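You operate a simulated robot arm through the tools that you are given. There is no shell and no other tool. Be economical: measure what you need, move in short steps, check, and stop when the job is done.

You run a simulated robot arm. Do the job below in one go: nothing can be reset, and whatever is moved stays where it is left.

TASK
Add the jug's water to the dough, knead it smooth, cover the basin.
Fine: put the jug back; the basin lid goes on last.

The check looks at the end state, three seconds after you hand in, the way a careful person would. Anything else that was tipped, shoved, dropped, spilled or broken makes it a failure. Lids that push on must go on centred and level and be pressed home; caps that screw on are set level and turned clockwise until they are tight.

THE ROBOT
A 6-joint arm with a two-finger parallel gripper, fixed in place. Base frame: the origin is at the foot of the arm, x ahead of it, y to its left, z up; the work surface is at about z = 0.8. Units: m, rad, N and s.
With the tool pointing down near the work surface it reaches from about 0.36 to 0.82 m from the base axis. Its first joint turns from -2.897 to 2.897 rad. Payload 3.91 kg.
The tool frame sits at the grasp point between the pads (the TCP): z along the fingers, y along the line on which they close. The tips reach 0.03 m beyond it. Largest opening 0.11 m; finger width 0.02, thickness 0.01; the body of the gripper, 0.048 by 0.112 m, starts 0.055 m behind the TCP.
Orientation is that of the tool frame in the base frame, as a unit quaternion [x, y, z, w]. With the fingers straight down and closing along the base's y, the tool's x points along the base's -x, its y along +y and its z along -z.

THE INTERFACE
- The arm moves only by the tool jog_arm. Its arguments are lists of equal length, an entry for each row: "delta_pos": the shift along the base's x, y, z in cm, a list of three; "turn": the turn, a rotation vector about the base's x, y, z in rad, a list of three; "fingers": the opening, from 0 (shut) to 1 (fully open). In form: {"delta_pos": [[tx, ty, tz], ...], "turn": [[rx, ry, rz], ...], "fingers": [fingers, ...]}. A call has 1 to 12 rows; each row shifts and turns the commanded pose from where the row before left it. Rows are played at 5 a second. More than 0.05 m and 0.15 rad between two rows, or a gripper value outside its range, and nothing of the call is played. Where a pose cannot be reached the arm comes as near as it can. A force on the tool above 50 N (or 10 N above the force at the start of the call, whichever is more), or a blocked arm, ends the call early, and 0.2 s more pass. The fingers move at their own pace (about 0.045 m/s each) and stop on an object; they squeeze with about 29 N. The grip force told is the motor's: it shows also when the fingers shut on nothing. Time passes only in rows, and 0.2 s behind the last, so rows that do not move let the fingers close. The reply holds the time, the measured pose of the TCP, the force on the tool along the base axes, the opening and the grip force, in the units named above and with some noise.
- Cameras (640 x 400 px; columns grow to the right, rows downward): "scene" is fixed at [0.0477, 0.5006, 1.5583]; the picture's right is [-0.80, -0.60, 0.00], its down [-0.46, 0.61, -0.65] and it looks along [0.39, -0.52, -0.76] (base axes); focal length 326 px, centre (320, 200). "wrist" rides on the gripper at [-0.036, 0, -0.057] in the tool frame; the picture's right is [0.00, -1.00, 0.00], its down [0.97, 0.00, -0.24] and it looks along [0.24, 0.00, 0.97] (tool axes); focal length 218 px, centre (320, 200). There is no depth. A picture from a camera that has moved, and an enlarged one, comes with that camera's place and axes in the base frame and with its lens.
- get_image(camera): a new picture of that camera. No time passes.
- lift_body(by): slides the trunk up (or, below 0, down) by that many m; the arm rides with it, the base frame stays. It gives what a move gives, with no picture.
- close_up(camera, box): a new picture of the part [left, top, right, bottom] of that camera's present view, enlarged. No time passes.
- job_done(): hands the job in; it is judged then, once.

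Work in short steps. Places have to be worked out from the pictures, the camera data and where the tool is seen: move nearer, look again, correct. Check each grasp and each placing, and mend what went wrong. You have 120 turns and 76 pictures in all, those below and enlarged ones among them. Open the gripper and draw the arm clear of the work before you hand the job in, unless the task says otherwise; then end with one line.

The tools are called after ">>>" as a command line: name --argument value ..., lists and objects as JSON in quotes. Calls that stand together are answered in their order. jog_arm: Moves the arm, as the interface text tells. Its arguments: {"type":"object","properties":{"delta_pos":{"type":"array"},"turn":{"type":"array"},"fingers":{"type":"array"}},"required":["delta_pos","turn","fingers"]} The other tools are called the same way: lift_body (by) slides the trunk up or down; get_image (camera) takes a picture; close_up (camera, box) takes an enlarged picture of a part of a camera's view; job_done () hands the job in.

At the start:

```text
time: 0.0
tcp_pos: [0.4146, 0.1206, 1.1977]
ee_rot: [0.0, 1.0, 0.0, 0.001]
force: [0.4, -0.4, -0.2]
gripper_width: 0.1101
grasp_force: 0.0
trunk travel left (down, up): [-0.475, 0.135]
```

scene: 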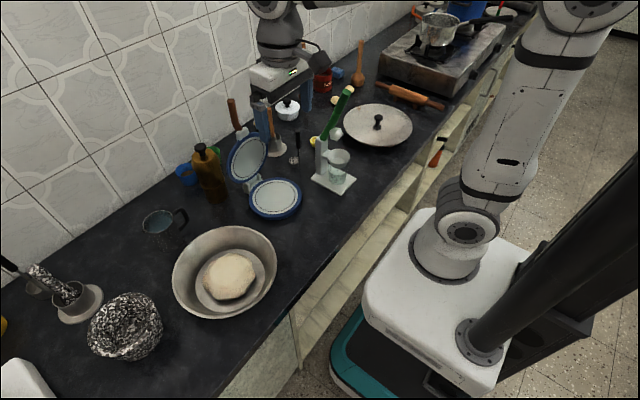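
wrist: 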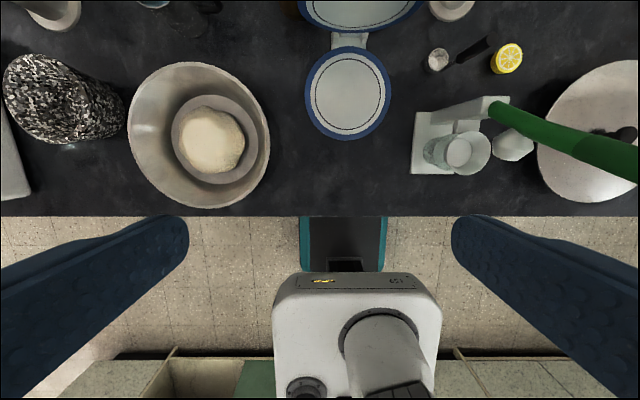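

I'll start by looking closely at the parts of the scene that matter: the basin and jug candidates, and the lid.

>>> close_up --camera "scene" --box '[120, 130, 320, 330]'

>>> close_up --camera "scene" --box '[220, 50, 460, 210]'

>>> close_up --camera "wrist" --box '[0, 0, 320, 210]'

```text
2.00 times, centred on (220, 230) of scene
camera zoom: at [0.0477, 0.5006, 1.5583], right [-0.8, -0.6, 0.0], down [-0.46, 0.61, -0.65], along [0.39, -0.52, -0.76], focal length 653 px, centre (520, 140)
```

zoom: 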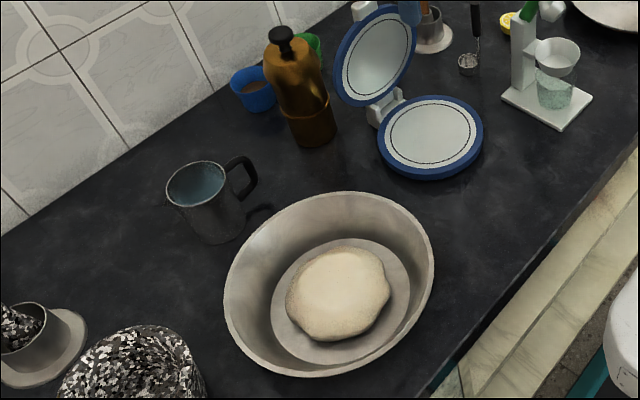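

```text
2.50 times, centred on (340, 130) of scene
camera zoom: at [0.0477, 0.5006, 1.5583], right [-0.8, -0.6, 0.0], down [-0.46, 0.61, -0.65], along [0.39, -0.52, -0.76], focal length 816 px, centre (270, 375)
```

zoom: 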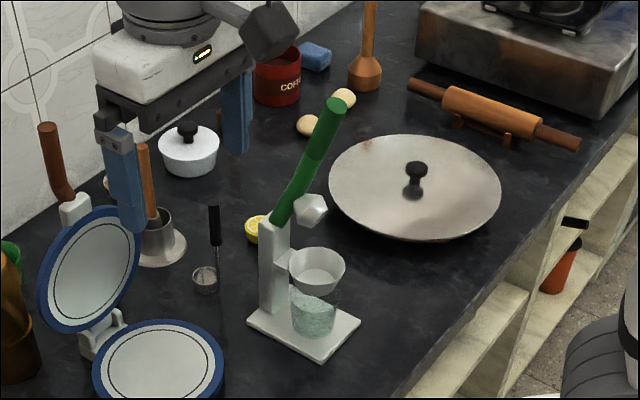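

```text
1.90 times, centred on (160, 105) of wrist
camera zoom: at [0.4526, 0.1208, 1.2562], right [0.0, -1.0, 0.0], down [-0.97, 0.0, 0.24], along [-0.24, 0.0, -0.97], focal length 416 px, centre (625, 381)
```

zoom: 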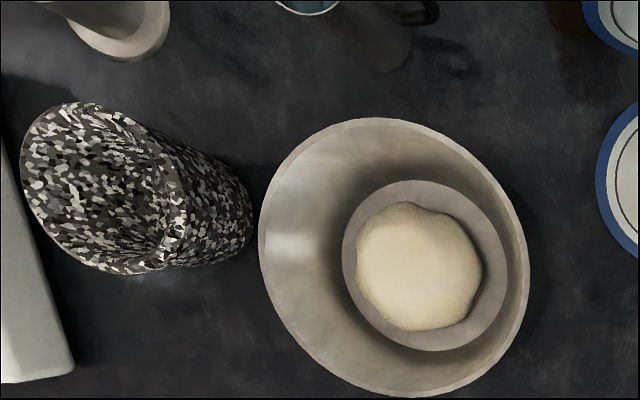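

The jug is the metal mug with the black handle near (0.69, 0.34), with the basin and dough near (0.46, 0.33). The lid with the knob is near (0.48, -0.43). I'll move the wrist camera over the jug and basin to measure them.

>>> jog_arm --delta_pos '[[3, 3.5, 0], [3, 3.5, 0], [3, 3.5, 0], [3, 3.5, 0], [3, 3.5, 0], [3, 3.5, 0], [0, 0, 0]]' --turn '[[0, 0, 0], [0, 0, 0], [0, 0, 0], [0, 0, 0], [0, 0, 0], [0, 0, 0], [0, 0, 0]]' --fingers '[1, 1, 1, 1, 1, 1, 1]'

>>> get_image --camera "wrist"

```text
time: 1.6
tcp_pos: [0.5943, 0.3291, 1.1964]
ee_rot: [0.0, 1.0, 0.0, 0.0]
force: [-0.6, -0.1, -0.3]
gripper_width: 0.1102
grasp_force: 0.1
trunk travel left (down, up): [-0.475, 0.135]
```

```text
70 pictures are left
camera wrist: at [0.6312, 0.3303, 1.2538], right [0.0, -1.0, 0.0], down [-0.97, 0.0, 0.24], along [-0.24, 0.0, -0.97], focal length 218 px, centre (320, 200)
```

wrist: 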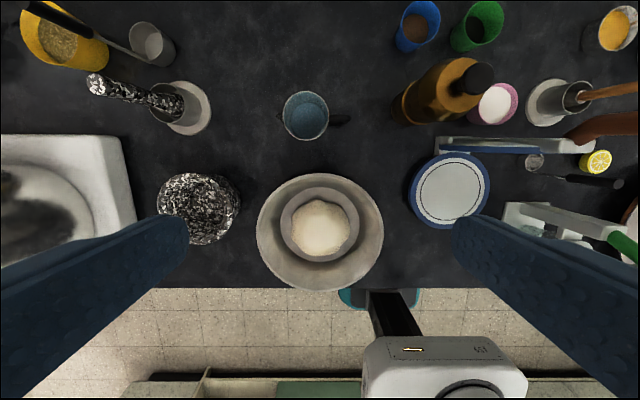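

The jug rim triangulates to about (0.677, 0.352, 0.888), with the handle on its -y side. The basin rim is about 0.25 m across at (0.469, 0.332, ~0.855). I'll yaw the tool -90° so it closes along x, and look at the handle from nearer.

>>> jog_arm --delta_pos '[[0.6, -0.55, -1.1], [0.6, -0.55, -1.1], [0.6, -0.55, -1.1], [0.6, -0.55, -1.1], [0.6, -0.55, -1.1], [0.6, -0.55, -1.1], [0.6, -0.55, -1.1], [0.6, -0.55, -1.1], [0.6, -0.55, -1.1], [0.6, -0.55, -1.1], [0.6, -0.55, -1.1], [0, 0, 0]]' --turn '[[0, 0, -0.1428], [0, 0, -0.1428], [0, 0, -0.1428], [0, 0, -0.1428], [0, 0, -0.1428], [0, 0, -0.1428], [0, 0, -0.1428], [0, 0, -0.1428], [0, 0, -0.1428], [0, 0, -0.1428], [0, 0, -0.1428], [0, 0, 0]]' --fingers '[1, 1, 1, 1, 1, 1, 1, 1, 1, 1, 1, 1]'

>>> get_image --camera "wrist"

>>> close_up --camera "scene" --box '[120, 180, 220, 260]'

```text
time: 4.2
tcp_pos: [0.6606, 0.2701, 1.0773]
ee_rot: [0.708, 0.706, 0.0, 0.0]
force: [0.3, 0.3, 0.5]
gripper_width: 0.11
grasp_force: 0.1
trunk travel left (down, up): [-0.475, 0.135]
```

```text
69 pictures are left
camera wrist: at [0.662, 0.2348, 1.1356], right [-1.0, 0.0, 0.0], down [0.0, 0.97, 0.24], along [0.0, 0.24, -0.97], focal length 218 px, centre (320, 200)
```

wrist: 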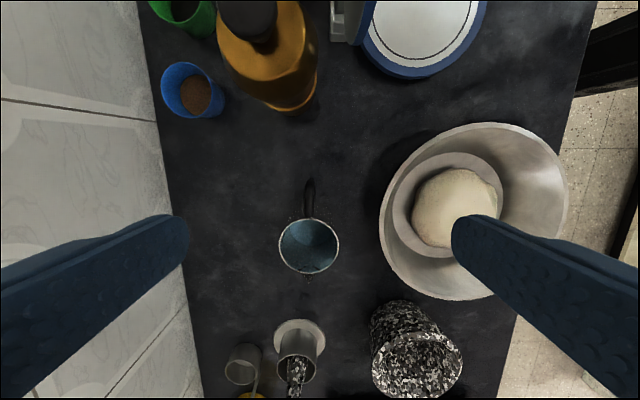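

```text
5.00 times, centred on (170, 220) of scene
camera zoom: at [0.0477, 0.5006, 1.5583], right [-0.8, -0.6, 0.0], down [-0.46, 0.61, -0.65], along [0.39, -0.52, -0.76], focal length 1632 px, centre (1070, 100)
```

zoom: 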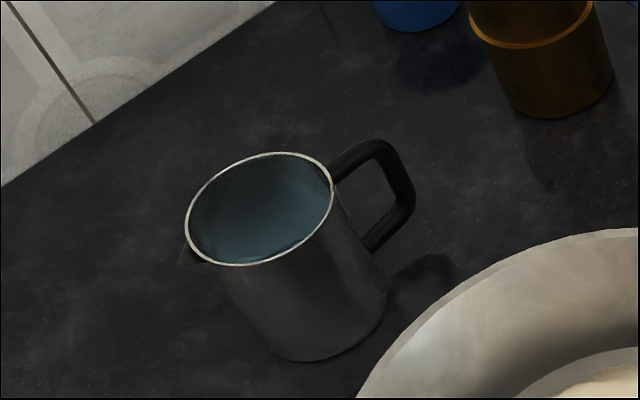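

The handle bar lies at about x=0.6745, y=0.282, z from 0.82 to 0.875, and the spout is opposite it. I'll align above the handle, descend part of the way and check.

>>> jog_arm --delta_pos '[[0.7, 0.65, -3], [0.7, 0.65, -3], [0, 0, -3], [0, 0, -3], [0, 0, -1], [0, 0, 0]]' --turn '[[0, 0, 0], [0, 0, 0], [0, 0, 0], [0, 0, 0], [0, 0, 0], [0, 0, 0]]' --fingers '[0.6, 0.6, 0.6, 0.6, 0.6, 0.6]'

>>> get_image --camera "wrist"

>>> close_up --camera "scene" --box '[100, 150, 260, 250]'

```text
time: 5.6
tcp_pos: [0.6737, 0.2822, 0.9485]
ee_rot: [0.707, 0.707, -0.001, 0.0]
force: [-0.2, -0.2, -0.4]
gripper_width: 0.0658
grasp_force: 0.0
trunk travel left (down, up): [-0.475, 0.135]
```

```text
67 pictures are left
camera wrist: at [0.6761, 0.2469, 1.0057], right [-1.0, 0.0, 0.0], down [0.0, 0.97, 0.24], along [0.0, 0.24, -0.97], focal length 218 px, centre (320, 200)
```

wrist: 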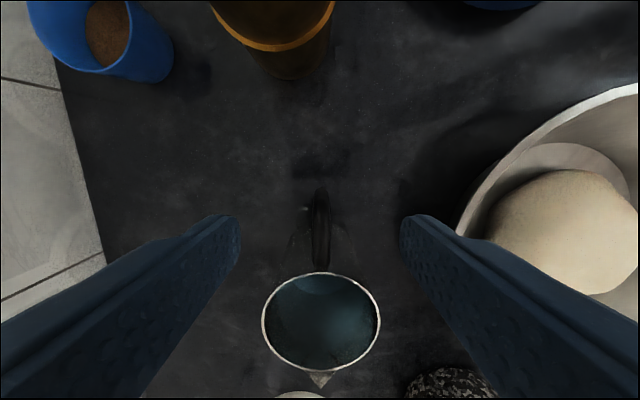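

```text
4.00 times, centred on (180, 200) of scene
camera zoom: at [0.0477, 0.5006, 1.5583], right [-0.8, -0.6, 0.0], down [-0.46, 0.61, -0.65], along [0.39, -0.52, -0.76], focal length 1305 px, centre (880, 200)
```

zoom: 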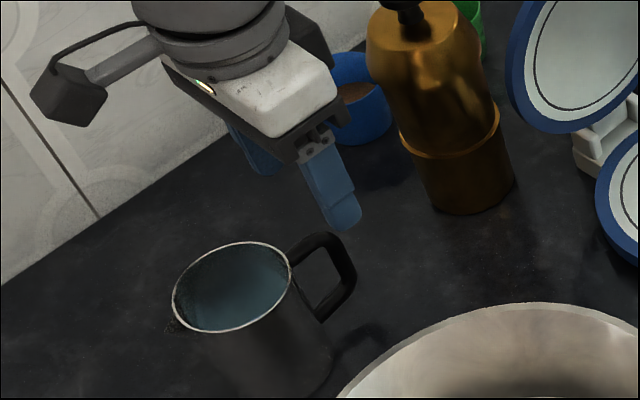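

The handle is centred between the fingers at x≈0.676. I'll descend to grip height, z≈0.848, and close.

>>> jog_arm --delta_pos '[[0.15, 0, -3], [0, 0, -3], [0, 0, -2], [0, 0, -2], [0, 0, 0], [0, 0, 0], [0, 0, 0], [0, 0, 0]]' --turn '[[0, 0, 0], [0, 0, 0], [0, 0, 0], [0, 0, 0], [0, 0, 0], [0, 0, 0], [0, 0, 0], [0, 0, 0]]' --fingers '[0.6, 0.6, 0.6, 0.6, 0.6, 0, 0, 0]'

>>> get_image --camera "wrist"

```text
time: 7.4
tcp_pos: [0.6776, 0.2836, 0.8479]
ee_rot: [0.707, 0.707, 0.0, 0.0]
force: [-1.3, 0.0, 0.6]
gripper_width: 0.0113
grasp_force: 16.8
trunk travel left (down, up): [-0.475, 0.135]
```

```text
65 pictures are left
camera wrist: at [0.6792, 0.2479, 0.9059], right [-1.0, 0.0, 0.0], down [0.0, 0.97, 0.24], along [0.0, 0.24, -0.97], focal length 218 px, centre (320, 200)
```

wrist: 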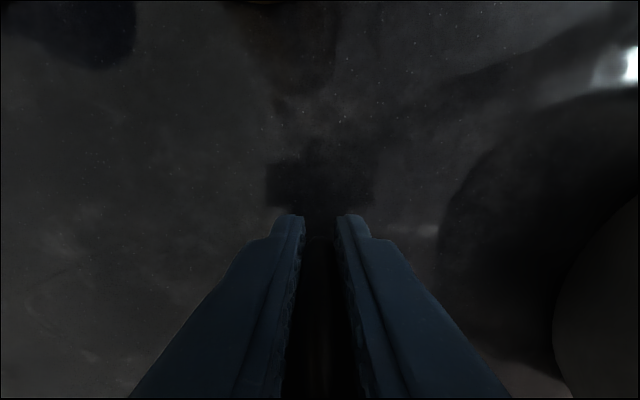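

The fingers stopped on the handle at 11 mm. I'll lift slowly and check that the jug comes up level.

>>> jog_arm --delta_pos '[[0, 0, 0], [0, 0, 0.5], [0, 0, 1], [0, 0, 1.5], [0, 0, 2], [0, 0, 2], [0, 0, 0], [0, 0, 0]]' --turn '[[0, 0, 0], [0, 0, 0], [0, 0, 0], [0, 0, 0], [0, 0, 0], [0, 0, 0], [0, 0, 0], [0, 0, 0]]' --fingers '[0, 0, 0, 0, 0, 0, 0, 0]'

>>> close_up --camera "scene" --box '[100, 150, 260, 250]'

```text
time: 9.2
tcp_pos: [0.6769, 0.2839, 0.9173]
ee_rot: [0.707, 0.707, 0.0, 0.001]
force: [0.2, -0.6, -1.8]
gripper_width: 0.0111
grasp_force: 29.0
trunk travel left (down, up): [-0.475, 0.135]
```

```text
4.00 times, centred on (180, 200) of scene
camera zoom: at [0.0477, 0.5006, 1.5583], right [-0.8, -0.6, 0.0], down [-0.46, 0.61, -0.65], along [0.39, -0.52, -0.76], focal length 1305 px, centre (880, 200)
```

zoom: 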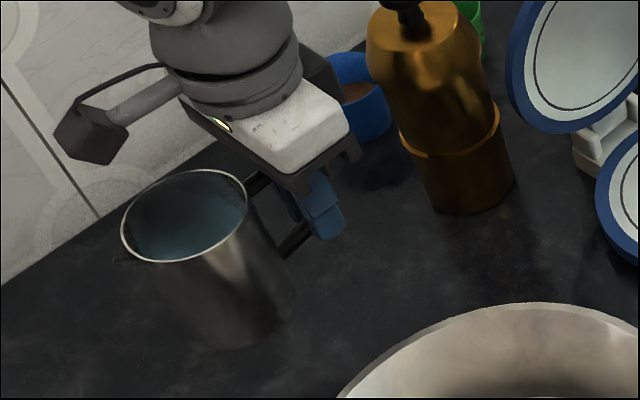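

The jug hangs level, about 0.2 kg. I'll raise it and yaw back +90° while carrying it toward the basin, so the spout faces -x.

>>> jog_arm --delta_pos '[[0, 0, 1], [0, 0, 2], [-0.4, 0.3, 2], [-0.8, 0.5, 2], [-0.9, 0.5, 1], [-1, 0.6, 0.3], [-1, 0.6, 0], [-1, 0.6, 0], [-1, 0.6, 0], [-1, 0.5, 0], [-0.9, 0.4, 0], [-0.7, 0.2, 0]]' --turn '[[0, 0, 0.05], [0, 0, 0.1], [0, 0, 0.145], [0, 0, 0.145], [0, 0, 0.145], [0, 0, 0.145], [0, 0, 0.145], [0, 0, 0.145], [0, 0, 0.145], [0, 0, 0.145], [0, 0, 0.145], [0, 0, 0.1158]]' --fingers '[0, 0, 0, 0, 0, 0, 0, 0, 0, 0, 0, 0]'

>>> get_image --camera "scene"

>>> get_image --camera "wrist"

```text
time: 11.8
tcp_pos: [0.5913, 0.3319, 1.0014]
ee_rot: [-0.001, 1.0, 0.0, 0.0]
force: [0.0, 0.5, -2.3]
gripper_width: 0.0107
grasp_force: 29.0
trunk travel left (down, up): [-0.475, 0.135]
```

```text
63 pictures are left
```

scene: 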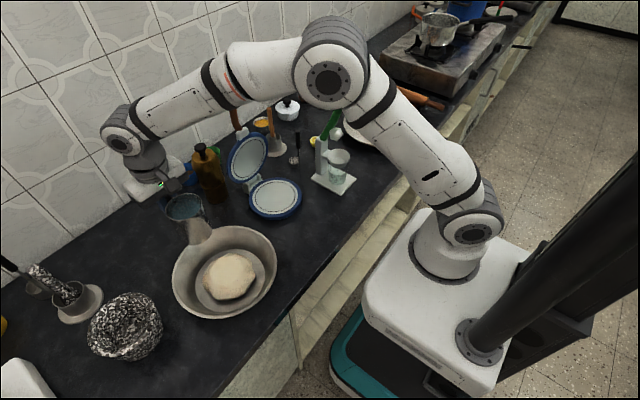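

```text
62 pictures are left
camera wrist: at [0.6275, 0.3322, 1.0579], right [0.0, -1.0, 0.0], down [-0.97, 0.0, 0.24], along [-0.24, 0.0, -0.97], focal length 218 px, centre (320, 200)
```

wrist: 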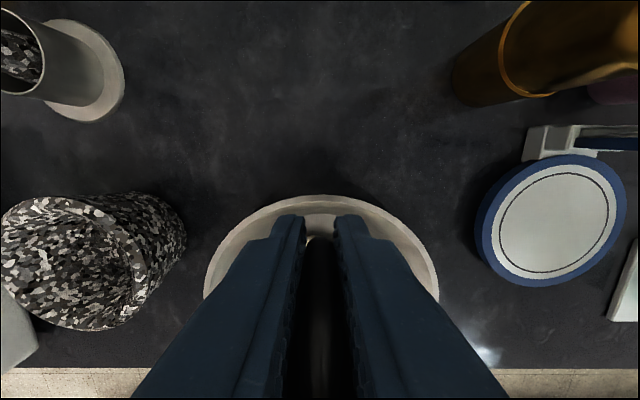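

The spout is above the dough at lip ≈(0.48, 0.33, 1.04). I'll start tilting slowly, rotating about -y and keeping the lip over the dough.

>>> jog_arm --delta_pos '[[0.23, 0, 0.48], [0.23, 0, 0.48], [0.23, 0, 0.48], [-0.12, 0, 0.49], [-0.12, 0, 0.49], [-0.12, 0, 0.49], [-0.46, 0, 0.57], [-0.46, 0, 0.57], [-0.46, 0, 0.57]]' --turn '[[0, -0.1, 0], [0, -0.1, 0], [0, -0.1, 0], [0, -0.1, 0], [0, -0.1, 0], [0, -0.1, 0], [0, -0.1, 0], [0, -0.1, 0], [0, -0.1, 0]]' --fingers '[0, 0, 0, 0, 0, 0, 0, 0, 0]'

>>> close_up --camera "scene" --box '[80, 120, 340, 330]'

```text
time: 13.8
tcp_pos: [0.5787, 0.3311, 1.0457]
ee_rot: [0.001, 0.9, -0.001, 0.436]
force: [-0.8, 0.7, -1.2]
gripper_width: 0.0107
grasp_force: 29.1
trunk travel left (down, up): [-0.475, 0.135]
```

```text
1.90 times, centred on (210, 225) of scene
camera zoom: at [0.0477, 0.5006, 1.5583], right [-0.8, -0.6, 0.0], down [-0.46, 0.61, -0.65], along [0.39, -0.52, -0.76], focal length 622 px, centre (530, 152)
```

zoom: 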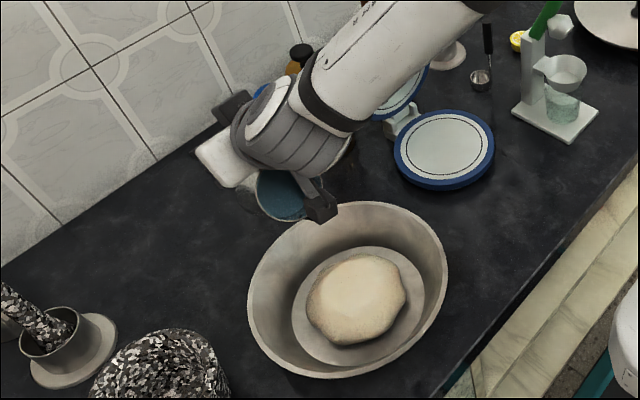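

The jug's mouth is over the basin and the arm is following well. I'll continue the tilt to about 103°.

>>> jog_arm --delta_pos '[[-0.75, 0, 0.56], [-0.75, 0, 0.56], [-0.75, 0, 0.56], [-0.98, 0, 0.3], [-0.98, 0, 0.3], [-0.98, 0, 0.3], [-1.12, 0, 0.14], [-1.12, 0, 0.14], [-1.12, 0, 0.14], [0, 0, 0], [0, 0, 0]]' --turn '[[0, -0.1, 0], [0, -0.1, 0], [0, -0.1, 0], [0, -0.1, 0], [0, -0.1, 0], [0, -0.1, 0], [0, -0.1, 0], [0, -0.1, 0], [0, -0.1, 0], [0, 0, 0], [0, 0, 0]]' --fingers '[0, 0, 0, 0, 0, 0, 0, 0, 0, 0, 0]'

>>> close_up --camera "scene" --box '[80, 120, 340, 330]'

>>> get_image --camera "wrist"

```text
time: 16.2
tcp_pos: [0.4935, 0.3294, 1.076]
ee_rot: [0.0, 0.621, 0.0, 0.784]
force: [1.0, -0.1, -1.8]
gripper_width: 0.0108
grasp_force: 28.4
trunk travel left (down, up): [-0.475, 0.135]
```

```text
1.90 times, centred on (210, 225) of scene
camera zoom: at [0.0477, 0.5006, 1.5583], right [-0.8, -0.6, 0.0], down [-0.46, 0.61, -0.65], along [0.39, -0.52, -0.76], focal length 622 px, centre (530, 152)
```

zoom: 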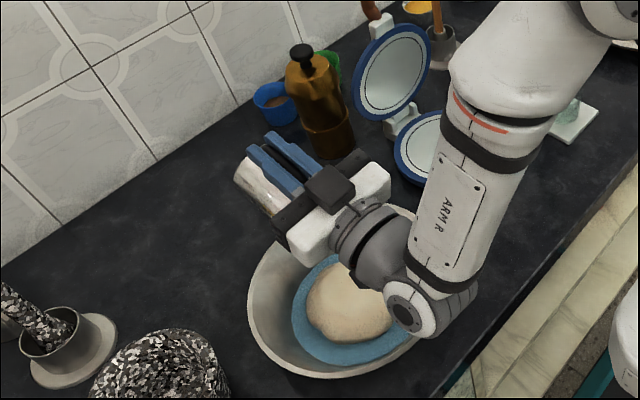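

```text
59 pictures are left
camera wrist: at [0.4306, 0.3319, 1.099], right [0.0, -1.0, 0.0], down [-0.01, 0.0, -1.0], along [1.0, 0.0, -0.01], focal length 218 px, centre (320, 200)
```

wrist: 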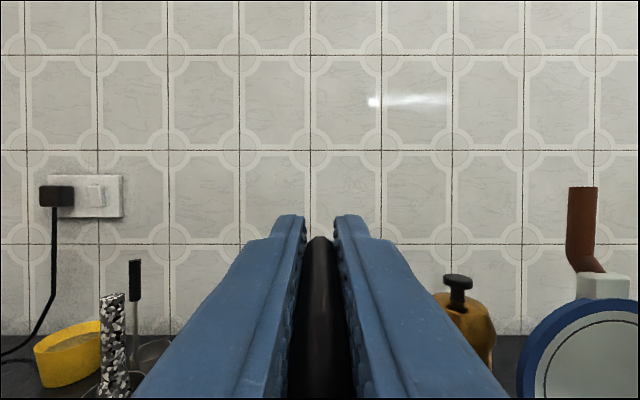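

The water has run into the basin around the dough. I'll tip a little more and hold to drain the rest, raising slightly for clearance.

>>> jog_arm --delta_pos '[[-1.0, 0, 0.7], [-1.0, 0, 0.7], [-1.0, 0, 0.6], [0, 0, 0], [0, 0, 0], [0, 0, 0], [0, 0, 0], [0, 0, 0], [0, 0, 0]]' --turn '[[0, -0.1, 0], [0, -0.1, 0], [0, -0.1, 0], [0, 0, 0], [0, 0, 0], [0, 0, 0], [0, 0, 0], [0, 0, 0], [0, 0, 0]]' --fingers '[0, 0, 0, 0, 0, 0, 0, 0, 0]'

>>> close_up --camera "scene" --box '[80, 120, 340, 330]'

```text
time: 18.2
tcp_pos: [0.4643, 0.3309, 1.0953]
ee_rot: [0.0, 0.497, 0.0, 0.868]
force: [-1.0, -0.3, -1.4]
gripper_width: 0.0111
grasp_force: 28.6
trunk travel left (down, up): [-0.475, 0.135]
```

```text
1.90 times, centred on (210, 225) of scene
camera zoom: at [0.0477, 0.5006, 1.5583], right [-0.8, -0.6, 0.0], down [-0.46, 0.61, -0.65], along [0.39, -0.52, -0.76], focal length 622 px, centre (530, 152)
```

zoom: 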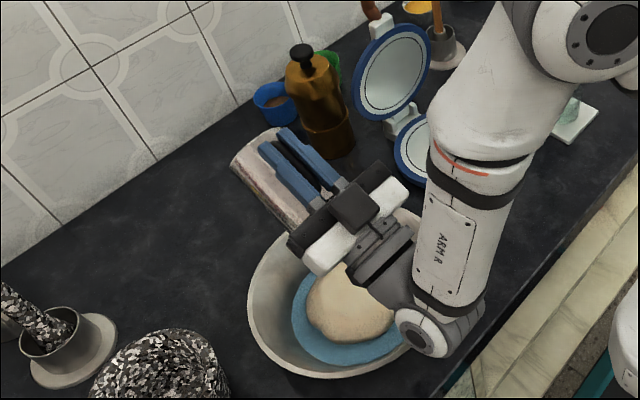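

Drained. I'll bring the jug upright along the reverse path.

>>> jog_arm --delta_pos '[[1.5, 0, -0.95], [1.5, 0, -0.95], [1.68, 0, -0.2], [1.68, 0, -0.2], [1.47, 0, -0.45], [1.47, 0, -0.45], [1.13, 0, -0.84], [1.13, 0, -0.84], [0.69, 0, -0.86], [0.69, 0, -0.86], [0.18, 0, -0.73], [0.18, 0, -0.73]]' --turn '[[0, 0.15, 0], [0, 0.15, 0], [0, 0.15, 0], [0, 0.15, 0], [0, 0.15, 0], [0, 0.15, 0], [0, 0.15, 0], [0, 0.15, 0], [0, 0.15, 0], [0, 0.15, 0], [0, 0.15, 0], [0, 0.15, 0]]' --fingers '[0, 0, 0, 0, 0, 0, 0, 0, 0, 0, 0, 0]'

>>> jog_arm --delta_pos '[[-0.35, 0, -0.7], [-0.35, 0, -0.7], [0, 0, 0]]' --turn '[[0, 0.15, 0], [0, 0.15, 0], [0, 0, 0]]' --fingers '[0, 0, 0]'

>>> get_image --camera "scene"

```text
time: 20.8
tcp_pos: [0.5983, 0.3314, 1.0161]
ee_rot: [0.0, 0.989, 0.0, 0.148]
force: [0.8, -0.1, -1.1]
gripper_width: 0.0108
grasp_force: 29.4
trunk travel left (down, up): [-0.475, 0.135]
```

```text
time: 21.6
tcp_pos: [0.5891, 0.33, 1.0023]
ee_rot: [0.0, 1.0, 0.0, 0.0]
force: [-0.2, 0.7, -1.6]
gripper_width: 0.0108
grasp_force: 29.0
trunk travel left (down, up): [-0.475, 0.135]
```

```text
57 pictures are left
```

scene: 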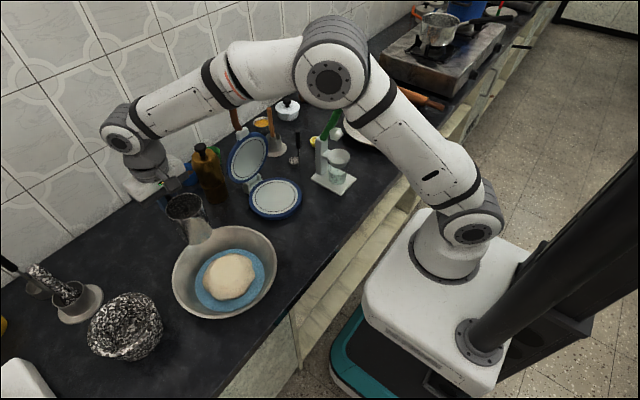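

The jug is empty. I'll swing it back over its original place, keeping height, and then lower it.

>>> jog_arm --delta_pos '[[0.7, -0.2, 0], [0.9, -0.4, 0], [1, -0.5, 0], [1, -0.6, 0], [1, -0.6, 0], [1, -0.6, 0], [1, -0.6, 0], [0.9, -0.5, 0], [0.8, -0.5, 0], [0.4, -0.3, 0], [0, 0, 0], [0, 0, 0]]' --turn '[[0, 0, -0.1158], [0, 0, -0.145], [0, 0, -0.145], [0, 0, -0.145], [0, 0, -0.145], [0, 0, -0.145], [0, 0, -0.145], [0, 0, -0.145], [0, 0, -0.145], [0, 0, -0.145], [0, 0, -0.1], [0, 0, -0.05]]' --fingers '[0, 0, 0, 0, 0, 0, 0, 0, 0, 0, 0, 0]'

>>> jog_arm --delta_pos '[[0, 0, -3], [0, 0, -3], [0, 0, -3], [0, 0, -2.5], [0, 0, -1.5], [0, 0, 0]]' --turn '[[0, 0, 0], [0, 0, 0], [0, 0, 0], [0, 0, 0], [0, 0, 0], [0, 0, 0]]' --fingers '[0, 0, 0, 0, 0, 0]'

>>> close_up --camera "scene" --box '[100, 150, 260, 250]'

```text
time: 24.2
tcp_pos: [0.6768, 0.2834, 1.0008]
ee_rot: [0.708, 0.707, -0.001, 0.001]
force: [0.2, 0.4, -0.9]
gripper_width: 0.0108
grasp_force: 29.3
trunk travel left (down, up): [-0.475, 0.135]
```

```text
time: 25.6
tcp_pos: [0.6763, 0.2816, 0.8701]
ee_rot: [0.707, 0.707, -0.001, 0.0]
force: [-0.4, -0.1, -2.1]
gripper_width: 0.0111
grasp_force: 29.4
trunk travel left (down, up): [-0.475, 0.135]
```

```text
4.00 times, centred on (180, 200) of scene
camera zoom: at [0.0477, 0.5006, 1.5583], right [-0.8, -0.6, 0.0], down [-0.46, 0.61, -0.65], along [0.39, -0.52, -0.76], focal length 1305 px, centre (880, 200)
```

zoom: 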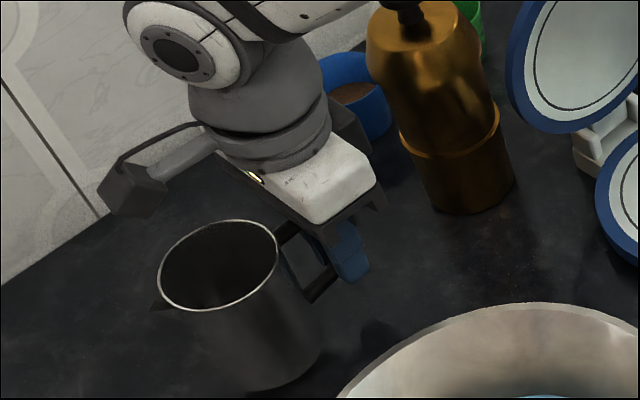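

Jug is 2 cm above its spot. I'll lower it gently and watch the force.

>>> jog_arm --delta_pos '[[0, 0, -1], [0, 0, -0.7], [0, 0, -0.3], [0, 0, -0.15], [0, 0, 0]]' --turn '[[0, 0, 0], [0, 0, 0], [0, 0, 0], [0, 0, 0], [0, 0, 0]]' --fingers '[0, 0, 0, 0, 0]'

```text
time: 26.8
tcp_pos: [0.6763, 0.2836, 0.8511]
ee_rot: [0.708, 0.707, 0.001, 0.002]
force: [-0.2, 0.2, -1.7]
gripper_width: 0.0107
grasp_force: 28.7
trunk travel left (down, up): [-0.475, 0.135]
```

Not in contact yet, so I'll keep going in small steps.

>>> jog_arm --delta_pos '[[0, 0, -0.15], [0, 0, -0.15], [0, 0, 0]]' --turn '[[0, 0, 0], [0, 0, 0], [0, 0, 0]]' --fingers '[0, 0, 0]'

```text
time: 27.6
tcp_pos: [0.6767, 0.2823, 0.8487]
ee_rot: [0.707, 0.707, 0.001, 0.001]
force: [-0.4, 4.2, 11.0]
gripper_width: 0.011
grasp_force: 28.9
trunk travel left (down, up): [-0.475, 0.135]
```

The jug is touching the counter (11 N upward). I'll open gently and rise straight up.

>>> jog_arm --delta_pos '[[0, 0, 0.05], [0, 0, 0], [0, 0, 0], [0, 0, 0], [0, 0, 3], [0, 0, 4], [0, 0, 4], [0, 0, 4]]' --turn '[[0, 0, 0], [0, 0, 0], [0, 0, 0], [0, 0, 0], [0, 0, 0], [0, 0, 0], [0, 0, 0], [0, 0, 0]]' --fingers '[0.15, 0.3, 0.45, 0.45, 0.45, 0.45, 0.45, 0.45]'

>>> get_image --camera "wrist"

>>> close_up --camera "scene" --box '[100, 150, 340, 330]'

```text
time: 29.4
tcp_pos: [0.6759, 0.2814, 1.0001]
ee_rot: [0.707, 0.707, -0.001, 0.0]
force: [-0.4, 0.2, 0.4]
gripper_width: 0.0497
grasp_force: 0.1
trunk travel left (down, up): [-0.475, 0.135]
```

```text
55 pictures are left
camera wrist: at [0.6777, 0.2461, 1.0566], right [-1.0, 0.0, 0.0], down [0.0, 0.97, 0.24], along [0.0, 0.24, -0.97], focal length 218 px, centre (320, 200)
```

wrist: 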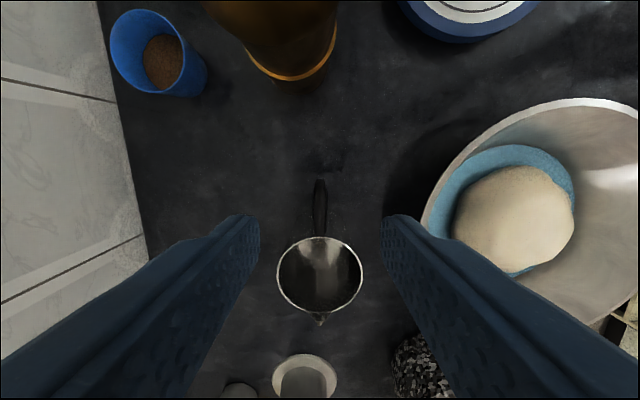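

```text
2.22 times, centred on (220, 240) of scene
camera zoom: at [0.0477, 0.5006, 1.5583], right [-0.8, -0.6, 0.0], down [-0.46, 0.61, -0.65], along [0.39, -0.52, -0.76], focal length 725 px, centre (542, 111)
```

zoom: 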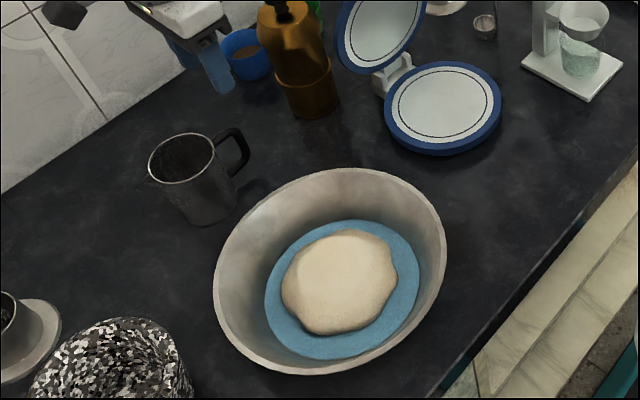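

The jug stands back in place, upright and empty. Next I'll move above the dough at about (0.46, 0.33) with fingers shut and yaw returned.

>>> jog_arm --delta_pos '[[-1.96, 0.44, 0], [-1.96, 0.44, 0], [-1.96, 0.44, 0], [-1.96, 0.44, 0], [-1.96, 0.44, 0], [-1.96, 0.44, 0], [-1.96, 0.44, 0], [-1.96, 0.44, 0], [-1.96, 0.44, 0], [-1.96, 0.44, 0], [-1.96, 0.44, 0], [0, 0, 0]]' --turn '[[0, 0, 0.1428], [0, 0, 0.1428], [0, 0, 0.1428], [0, 0, 0.1428], [0, 0, 0.1428], [0, 0, 0.1428], [0, 0, 0.1428], [0, 0, 0.1428], [0, 0, 0.1428], [0, 0, 0.1428], [0, 0, 0.1428], [0, 0, 0]]' --fingers '[0.45, 0.3, 0, 0, 0, 0, 0, 0, 0, 0, 0, 0]'

>>> get_image --camera "wrist"

>>> close_up --camera "scene" --box '[140, 180, 300, 330]'

```text
time: 32.0
tcp_pos: [0.4613, 0.3311, 0.9987]
ee_rot: [0.0, 1.0, 0.001, 0.001]
force: [-0.5, -0.7, 0.0]
gripper_width: 0.0
grasp_force: 29.0
trunk travel left (down, up): [-0.475, 0.135]
```

```text
53 pictures are left
camera wrist: at [0.4982, 0.3315, 1.0564], right [0.0, -1.0, 0.0], down [-0.97, 0.0, 0.24], along [-0.24, 0.0, -0.97], focal length 218 px, centre (320, 200)
```

wrist: 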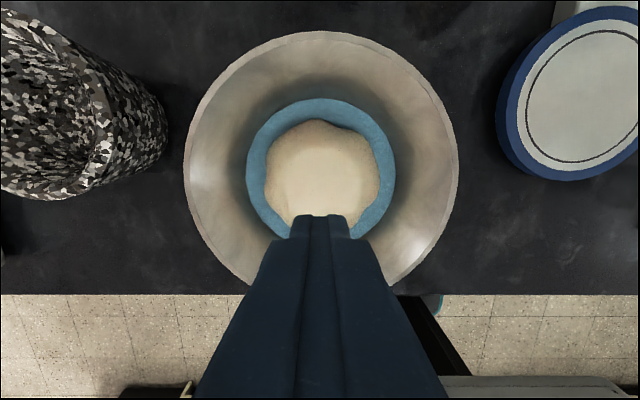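

```text
2.67 times, centred on (220, 255) of scene
camera zoom: at [0.0477, 0.5006, 1.5583], right [-0.8, -0.6, 0.0], down [-0.46, 0.61, -0.65], along [0.39, -0.52, -0.76], focal length 870 px, centre (587, 53)
```

zoom: 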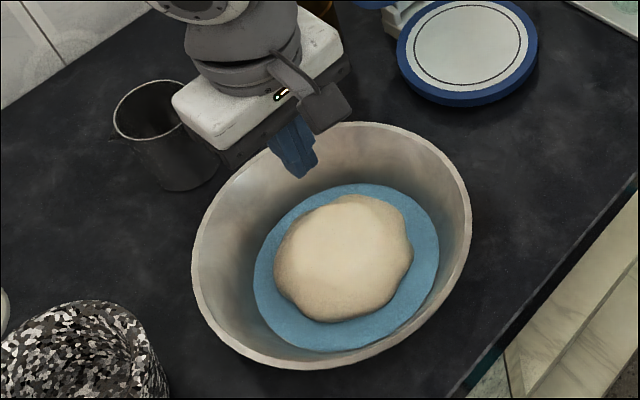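

The basin centre is about (0.4625, 0.331) with its rim at z≈0.857, and the dough centre is about (0.47, 0.331). I'll lower the shut fingers onto the dough in small steps to feel for it.

>>> jog_arm --delta_pos '[[0.8, 0, -4], [0, 0, -4], [0, 0, -2], [0, 0, -1], [0, 0, -1], [0, 0, -0.5], [0, 0, -0.5], [0, 0, 0]]' --turn '[[0, 0, 0], [0, 0, 0], [0, 0, 0], [0, 0, 0], [0, 0, 0], [0, 0, 0], [0, 0, 0], [0, 0, 0]]' --fingers '[0, 0, 0, 0, 0, 0, 0, 0]'

>>> close_up --camera "scene" --box '[140, 180, 300, 330]'

```text
time: 33.4
tcp_pos: [0.471, 0.3296, 0.8819]
ee_rot: [0.0, 1.0, 0.004, 0.005]
force: [-10.1, -9.0, 28.1]
gripper_width: 0.0
grasp_force: 28.9
trunk travel left (down, up): [-0.475, 0.135]
stopped in row 7: the force on the tool passed its limit (the readings are from after the stop); the commanded pose is now the measured one
```

```text
2.67 times, centred on (220, 255) of scene
camera zoom: at [0.0477, 0.5006, 1.5583], right [-0.8, -0.6, 0.0], down [-0.46, 0.61, -0.65], along [0.39, -0.52, -0.76], focal length 870 px, centre (587, 53)
```

zoom: 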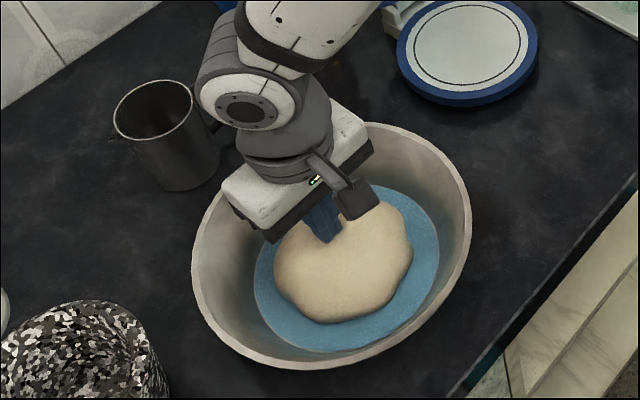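

Contact came at TCP z≈0.884, so the dough top is about 0.853, and it is fairly firm. I'll lift off, look, then press repeatedly with moderate force.

>>> jog_arm --delta_pos '[[0, 0, 2], [0, 0, 0], [0, 0, -1], [0, 0, -0.8], [0, 0, 0.8], [0, 0, 1.0]]' --turn '[[0, 0, 0], [0, 0, 0], [0, 0, 0], [0, 0, 0], [0, 0, 0], [0, 0, 0]]' --fingers '[0, 0, 0, 0, 0, 0]'

>>> close_up --camera "scene" --box '[140, 180, 300, 330]'

>>> close_up --camera "wrist" --box '[180, 50, 460, 250]'

```text
time: 34.8
tcp_pos: [0.4703, 0.3316, 0.8984]
ee_rot: [0.0, 1.0, 0.002, 0.003]
force: [0.0, 0.0, -1.0]
gripper_width: 0.0
grasp_force: 28.9
trunk travel left (down, up): [-0.475, 0.135]
```

```text
2.67 times, centred on (220, 255) of scene
camera zoom: at [0.0477, 0.5006, 1.5583], right [-0.8, -0.6, 0.0], down [-0.46, 0.61, -0.65], along [0.39, -0.52, -0.76], focal length 870 px, centre (587, 53)
```

zoom: 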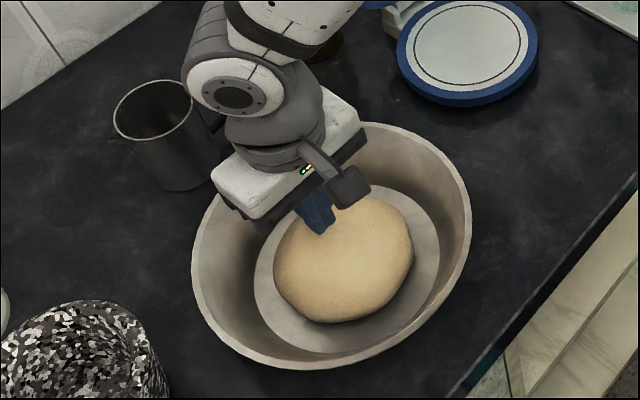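

```text
2.00 times, centred on (320, 150) of wrist
camera zoom: at [0.5077, 0.3324, 0.9566], right [0.0, -1.0, 0.0], down [-0.97, 0.0, 0.23], along [-0.23, 0.0, -0.97], focal length 436 px, centre (320, 300)
```

zoom: 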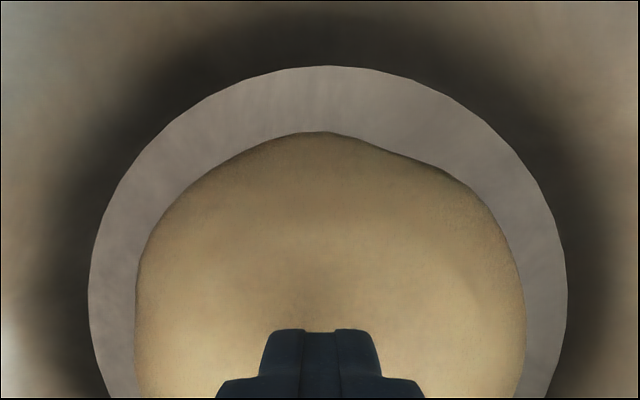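

Kneading works: the water is absorbed and the dough is changing shape. I'll press several more times, at the centre and a little to either side.

>>> jog_arm --delta_pos '[[0, 0, -1], [0, 0, -0.6], [0, 0, 1.6], [-1.5, 0, 0], [0, 0, -1], [0, 0, -0.6], [0, 0, 1.6], [0, 1.5, 0], [0, 0, -1], [0, 0, -0.6], [0, 0, 1.6], [0, 0, 0]]' --turn '[[0, 0, 0], [0, 0, 0], [0, 0, 0], [0, 0, 0], [0, 0, 0], [0, 0, 0], [0, 0, 0], [0, 0, 0], [0, 0, 0], [0, 0, 0], [0, 0, 0], [0, 0, 0]]' --fingers '[0, 0, 0, 0, 0, 0, 0, 0, 0, 0, 0, 0]'

>>> close_up --camera "scene" --box '[140, 180, 300, 330]'

```text
time: 37.4
tcp_pos: [0.456, 0.3478, 0.8976]
ee_rot: [0.0, 1.0, 0.002, 0.004]
force: [-0.8, 0.2, 0.0]
gripper_width: 0.0
grasp_force: 28.5
trunk travel left (down, up): [-0.475, 0.135]
```

```text
2.67 times, centred on (220, 255) of scene
camera zoom: at [0.0477, 0.5006, 1.5583], right [-0.8, -0.6, 0.0], down [-0.46, 0.61, -0.65], along [0.39, -0.52, -0.76], focal length 870 px, centre (587, 53)
```

zoom: 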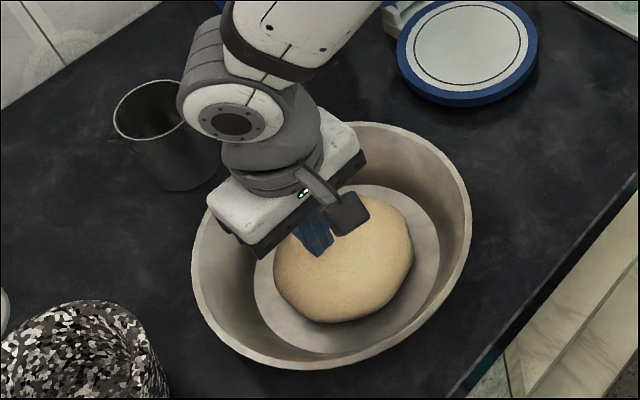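

No clear further change yet. I'll press here until force builds, to see the contact depth.

>>> jog_arm --delta_pos '[[0, 0, -1], [0, 0, -0.5], [0, 0, -0.4], [0, 0, -0.4], [0, 0, -0.4], [0, 0, -0.4], [0, 0, -0.4]]' --turn '[[0, 0, 0], [0, 0, 0], [0, 0, 0], [0, 0, 0], [0, 0, 0], [0, 0, 0], [0, 0, 0]]' --fingers '[0, 0, 0, 0, 0, 0, 0]'

```text
time: 38.5
tcp_pos: [0.4563, 0.3468, 0.8818]
ee_rot: [0.001, 1.0, 0.006, 0.009]
force: [-9.4, -8.5, 28.7]
gripper_width: 0.0001
grasp_force: 29.2
trunk travel left (down, up): [-0.475, 0.135]
stopped in row 5: the force on the tool passed its limit (the readings are from after the stop); the commanded pose is now the measured one
```

The surface is still at about 0.882, so the earlier presses were only light. I'll make firmer ones, a little deeper, at varied spots.

>>> jog_arm --delta_pos '[[0, 0, 1.5], [1.0, -1.5, 0], [0, 0, -1], [0, 0, -0.75], [0, 0, 1.75], [0, -1.5, 0], [0, 0, -1], [0, 0, -0.75], [0, 0, 1.75], [0, 0, 0]]' --turn '[[0, 0, 0], [0, 0, 0], [0, 0, 0], [0, 0, 0], [0, 0, 0], [0, 0, 0], [0, 0, 0], [0, 0, 0], [0, 0, 0], [0, 0, 0]]' --fingers '[0, 0, 0, 0, 0, 0, 0, 0, 0, 0]'

>>> close_up --camera "scene" --box '[140, 180, 300, 330]'

```text
time: 40.7
tcp_pos: [0.4682, 0.3186, 0.8935]
ee_rot: [0.001, 1.0, 0.006, 0.007]
force: [1.2, -0.3, 0.6]
gripper_width: 0.0
grasp_force: 28.8
trunk travel left (down, up): [-0.475, 0.135]
```

```text
2.67 times, centred on (220, 255) of scene
camera zoom: at [0.0477, 0.5006, 1.5583], right [-0.8, -0.6, 0.0], down [-0.46, 0.61, -0.65], along [0.39, -0.52, -0.76], focal length 870 px, centre (587, 53)
```

zoom: 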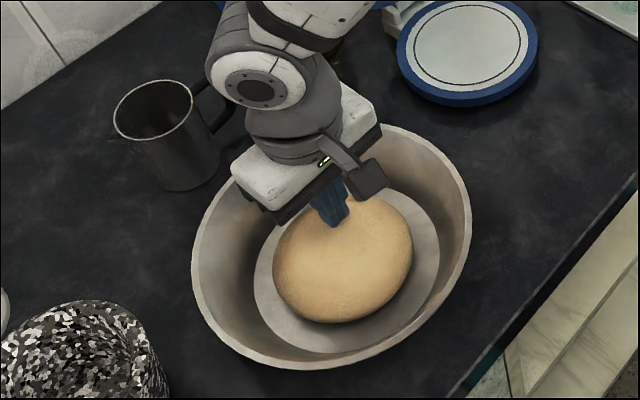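

The outline is now smoother and rounder, so it is progressing. I'll do more firm presses around the dough.

>>> jog_arm --delta_pos '[[0, 1.2, 0], [0, 0, -1], [0, 0, -0.7], [0, 0, 1.7], [1.0, 0, 0], [0, 0, -1], [0, 0, -0.7], [0, 0, 1.7], [-2.0, 0, 0], [0, 0, -1], [0, 0, -0.7], [0, 0, 1.7]]' --turn '[[0, 0, 0], [0, 0, 0], [0, 0, 0], [0, 0, 0], [0, 0, 0], [0, 0, 0], [0, 0, 0], [0, 0, 0], [0, 0, 0], [0, 0, 0], [0, 0, 0], [0, 0, 0]]' --fingers '[0, 0, 0, 0, 0, 0, 0, 0, 0, 0, 0, 0]'

>>> close_up --camera "scene" --box '[140, 180, 300, 330]'

```text
time: 43.3
tcp_pos: [0.457, 0.3298, 0.8934]
ee_rot: [0.0, 1.0, 0.005, 0.007]
force: [-0.2, -0.1, 0.3]
gripper_width: 0.0
grasp_force: 28.8
trunk travel left (down, up): [-0.475, 0.135]
```

```text
2.67 times, centred on (220, 255) of scene
camera zoom: at [0.0477, 0.5006, 1.5583], right [-0.8, -0.6, 0.0], down [-0.46, 0.61, -0.65], along [0.39, -0.52, -0.76], focal length 870 px, centre (587, 53)
```

zoom: 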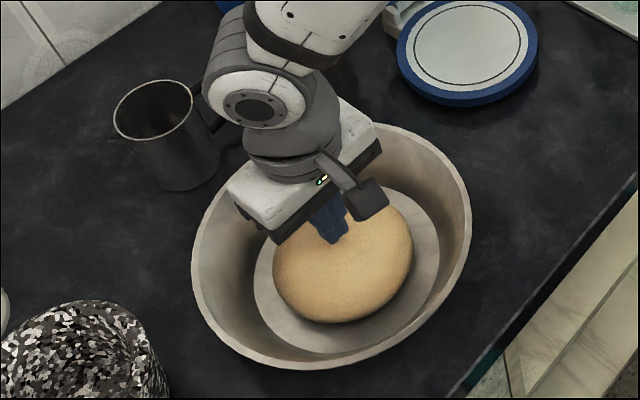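

I'll do another round with holds, finishing on a press so I can read its force.

>>> jog_arm --delta_pos '[[0.8, 0, 0], [0, 0, -1], [0, 0, -0.7], [0, 0, 0], [0, 0, 1.7], [0, 0, -1], [0, 0, -0.75], [0, 0, 0], [0, 0, 1.75], [0, 0, -1], [0, 0, -0.75], [0, 0, 0]]' --turn '[[0, 0, 0], [0, 0, 0], [0, 0, 0], [0, 0, 0], [0, 0, 0], [0, 0, 0], [0, 0, 0], [0, 0, 0], [0, 0, 0], [0, 0, 0], [0, 0, 0], [0, 0, 0]]' --fingers '[0, 0, 0, 0, 0, 0, 0, 0, 0, 0, 0, 0]'

>>> jog_arm --delta_pos '[[0, 0, 3], [0, 0, 4], [0, 0, 4], [0, 0, 0]]' --turn '[[0, 0, 0], [0, 0, 0], [0, 0, 0], [0, 0, 0]]' --fingers '[0, 0, 0, 0]'

>>> close_up --camera "scene" --box '[140, 180, 300, 330]'

>>> get_image --camera "wrist"

```text
time: 46.0
tcp_pos: [0.4653, 0.329, 0.8822]
ee_rot: [0.0, 1.0, 0.007, 0.011]
force: [-10.4, -8.2, 27.3]
gripper_width: 0.0
grasp_force: 28.8
trunk travel left (down, up): [-0.475, 0.135]
stopped in row 12: the force on the tool passed its limit (the readings are from after the stop); the commanded pose is now the measured one
```

```text
time: 47.0
tcp_pos: [0.4684, 0.332, 0.9899]
ee_rot: [0.001, 1.0, 0.007, 0.01]
force: [0.1, 0.0, -0.7]
gripper_width: 0.0
grasp_force: 28.2
trunk travel left (down, up): [-0.475, 0.135]
```

```text
2.67 times, centred on (220, 255) of scene
camera zoom: at [0.0477, 0.5006, 1.5583], right [-0.8, -0.6, 0.0], down [-0.46, 0.61, -0.65], along [0.39, -0.52, -0.76], focal length 870 px, centre (587, 53)
```

zoom: 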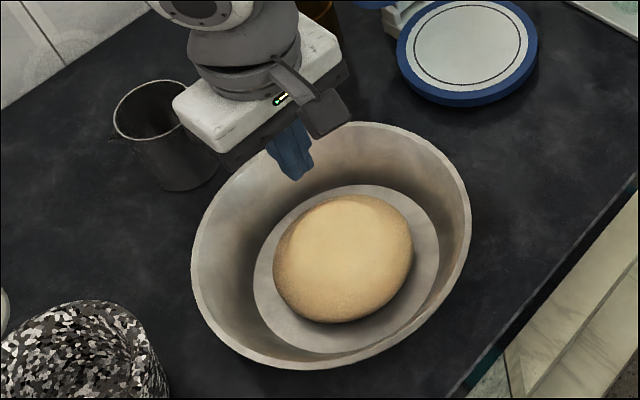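

```text
44 pictures are left
camera wrist: at [0.5042, 0.3312, 1.0473], right [0.0, -1.0, -0.01], down [-0.97, 0.0, 0.22], along [-0.22, 0.01, -0.97], focal length 218 px, centre (320, 200)
```

wrist: 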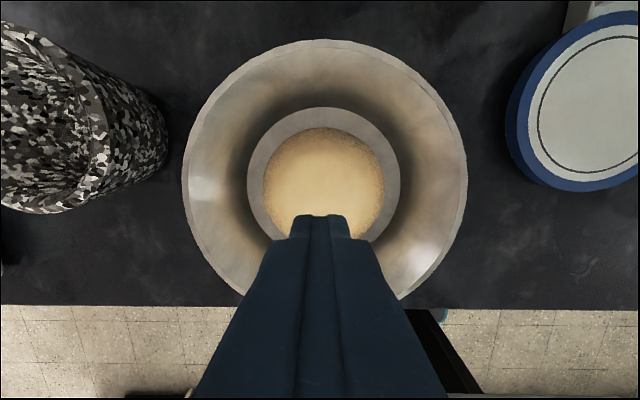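

The dough is round, smooth and has taken up all the water. I'll do one more round, correcting the slight tool tilt, to see whether it still changes.

>>> jog_arm --delta_pos '[[0, 0, -4], [0, 0, -4], [0, 0, -2.5], [0, 0, -0.4], [0, 0, 1.2], [0, 0.8, 0], [0, 0, -1.2], [0, 0, 1.2], [0, -1.6, 0], [0, 0, -1.2], [0, 0, 1.2], [0, 0.8, 0]]' --turn '[[-0.014, 0.02, 0], [0, 0, 0], [0, 0, 0], [0, 0, 0], [0, 0, 0], [0, 0, 0], [0, 0, 0], [0, 0, 0], [0, 0, 0], [0, 0, 0], [0, 0, 0], [0, 0, 0]]' --fingers '[0, 0, 0, 0, 0, 0, 0, 0, 0, 0, 0, 0]'

>>> jog_arm --delta_pos '[[0, 0, -1.2], [0, 0, 1.2], [0, 0, -1.2], [0, 0, 1.2], [0, 0, -1.2], [0, 0, 1.2], [0, 0, 3], [0, 0, 4], [0, 0, 4], [0, 0, 0]]' --turn '[[0, 0, 0], [0, 0, 0], [0, 0, 0], [0, 0, 0], [0, 0, 0], [0, 0, 0], [0, 0, 0], [0, 0, 0], [0, 0, 0], [0, 0, 0]]' --fingers '[0, 0, 0, 0, 0, 0, 0, 0, 0, 0]'

>>> close_up --camera "scene" --box '[140, 180, 300, 330]'

```text
time: 49.6
tcp_pos: [0.4682, 0.331, 0.891]
ee_rot: [0.001, 1.0, 0.0, -0.001]
force: [0.0, 0.3, 0.5]
gripper_width: 0.0
grasp_force: 28.4
trunk travel left (down, up): [-0.475, 0.135]
```

```text
time: 51.8
tcp_pos: [0.4676, 0.3333, 1.0032]
ee_rot: [0.001, 1.0, -0.001, -0.001]
force: [-0.8, -0.1, 0.1]
gripper_width: 0.0
grasp_force: 29.0
trunk travel left (down, up): [-0.475, 0.135]
```

```text
2.67 times, centred on (220, 255) of scene
camera zoom: at [0.0477, 0.5006, 1.5583], right [-0.8, -0.6, 0.0], down [-0.46, 0.61, -0.65], along [0.39, -0.52, -0.76], focal length 870 px, centre (587, 53)
```

zoom: 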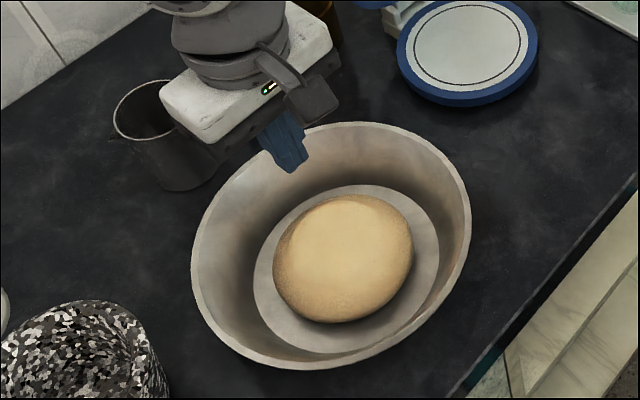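

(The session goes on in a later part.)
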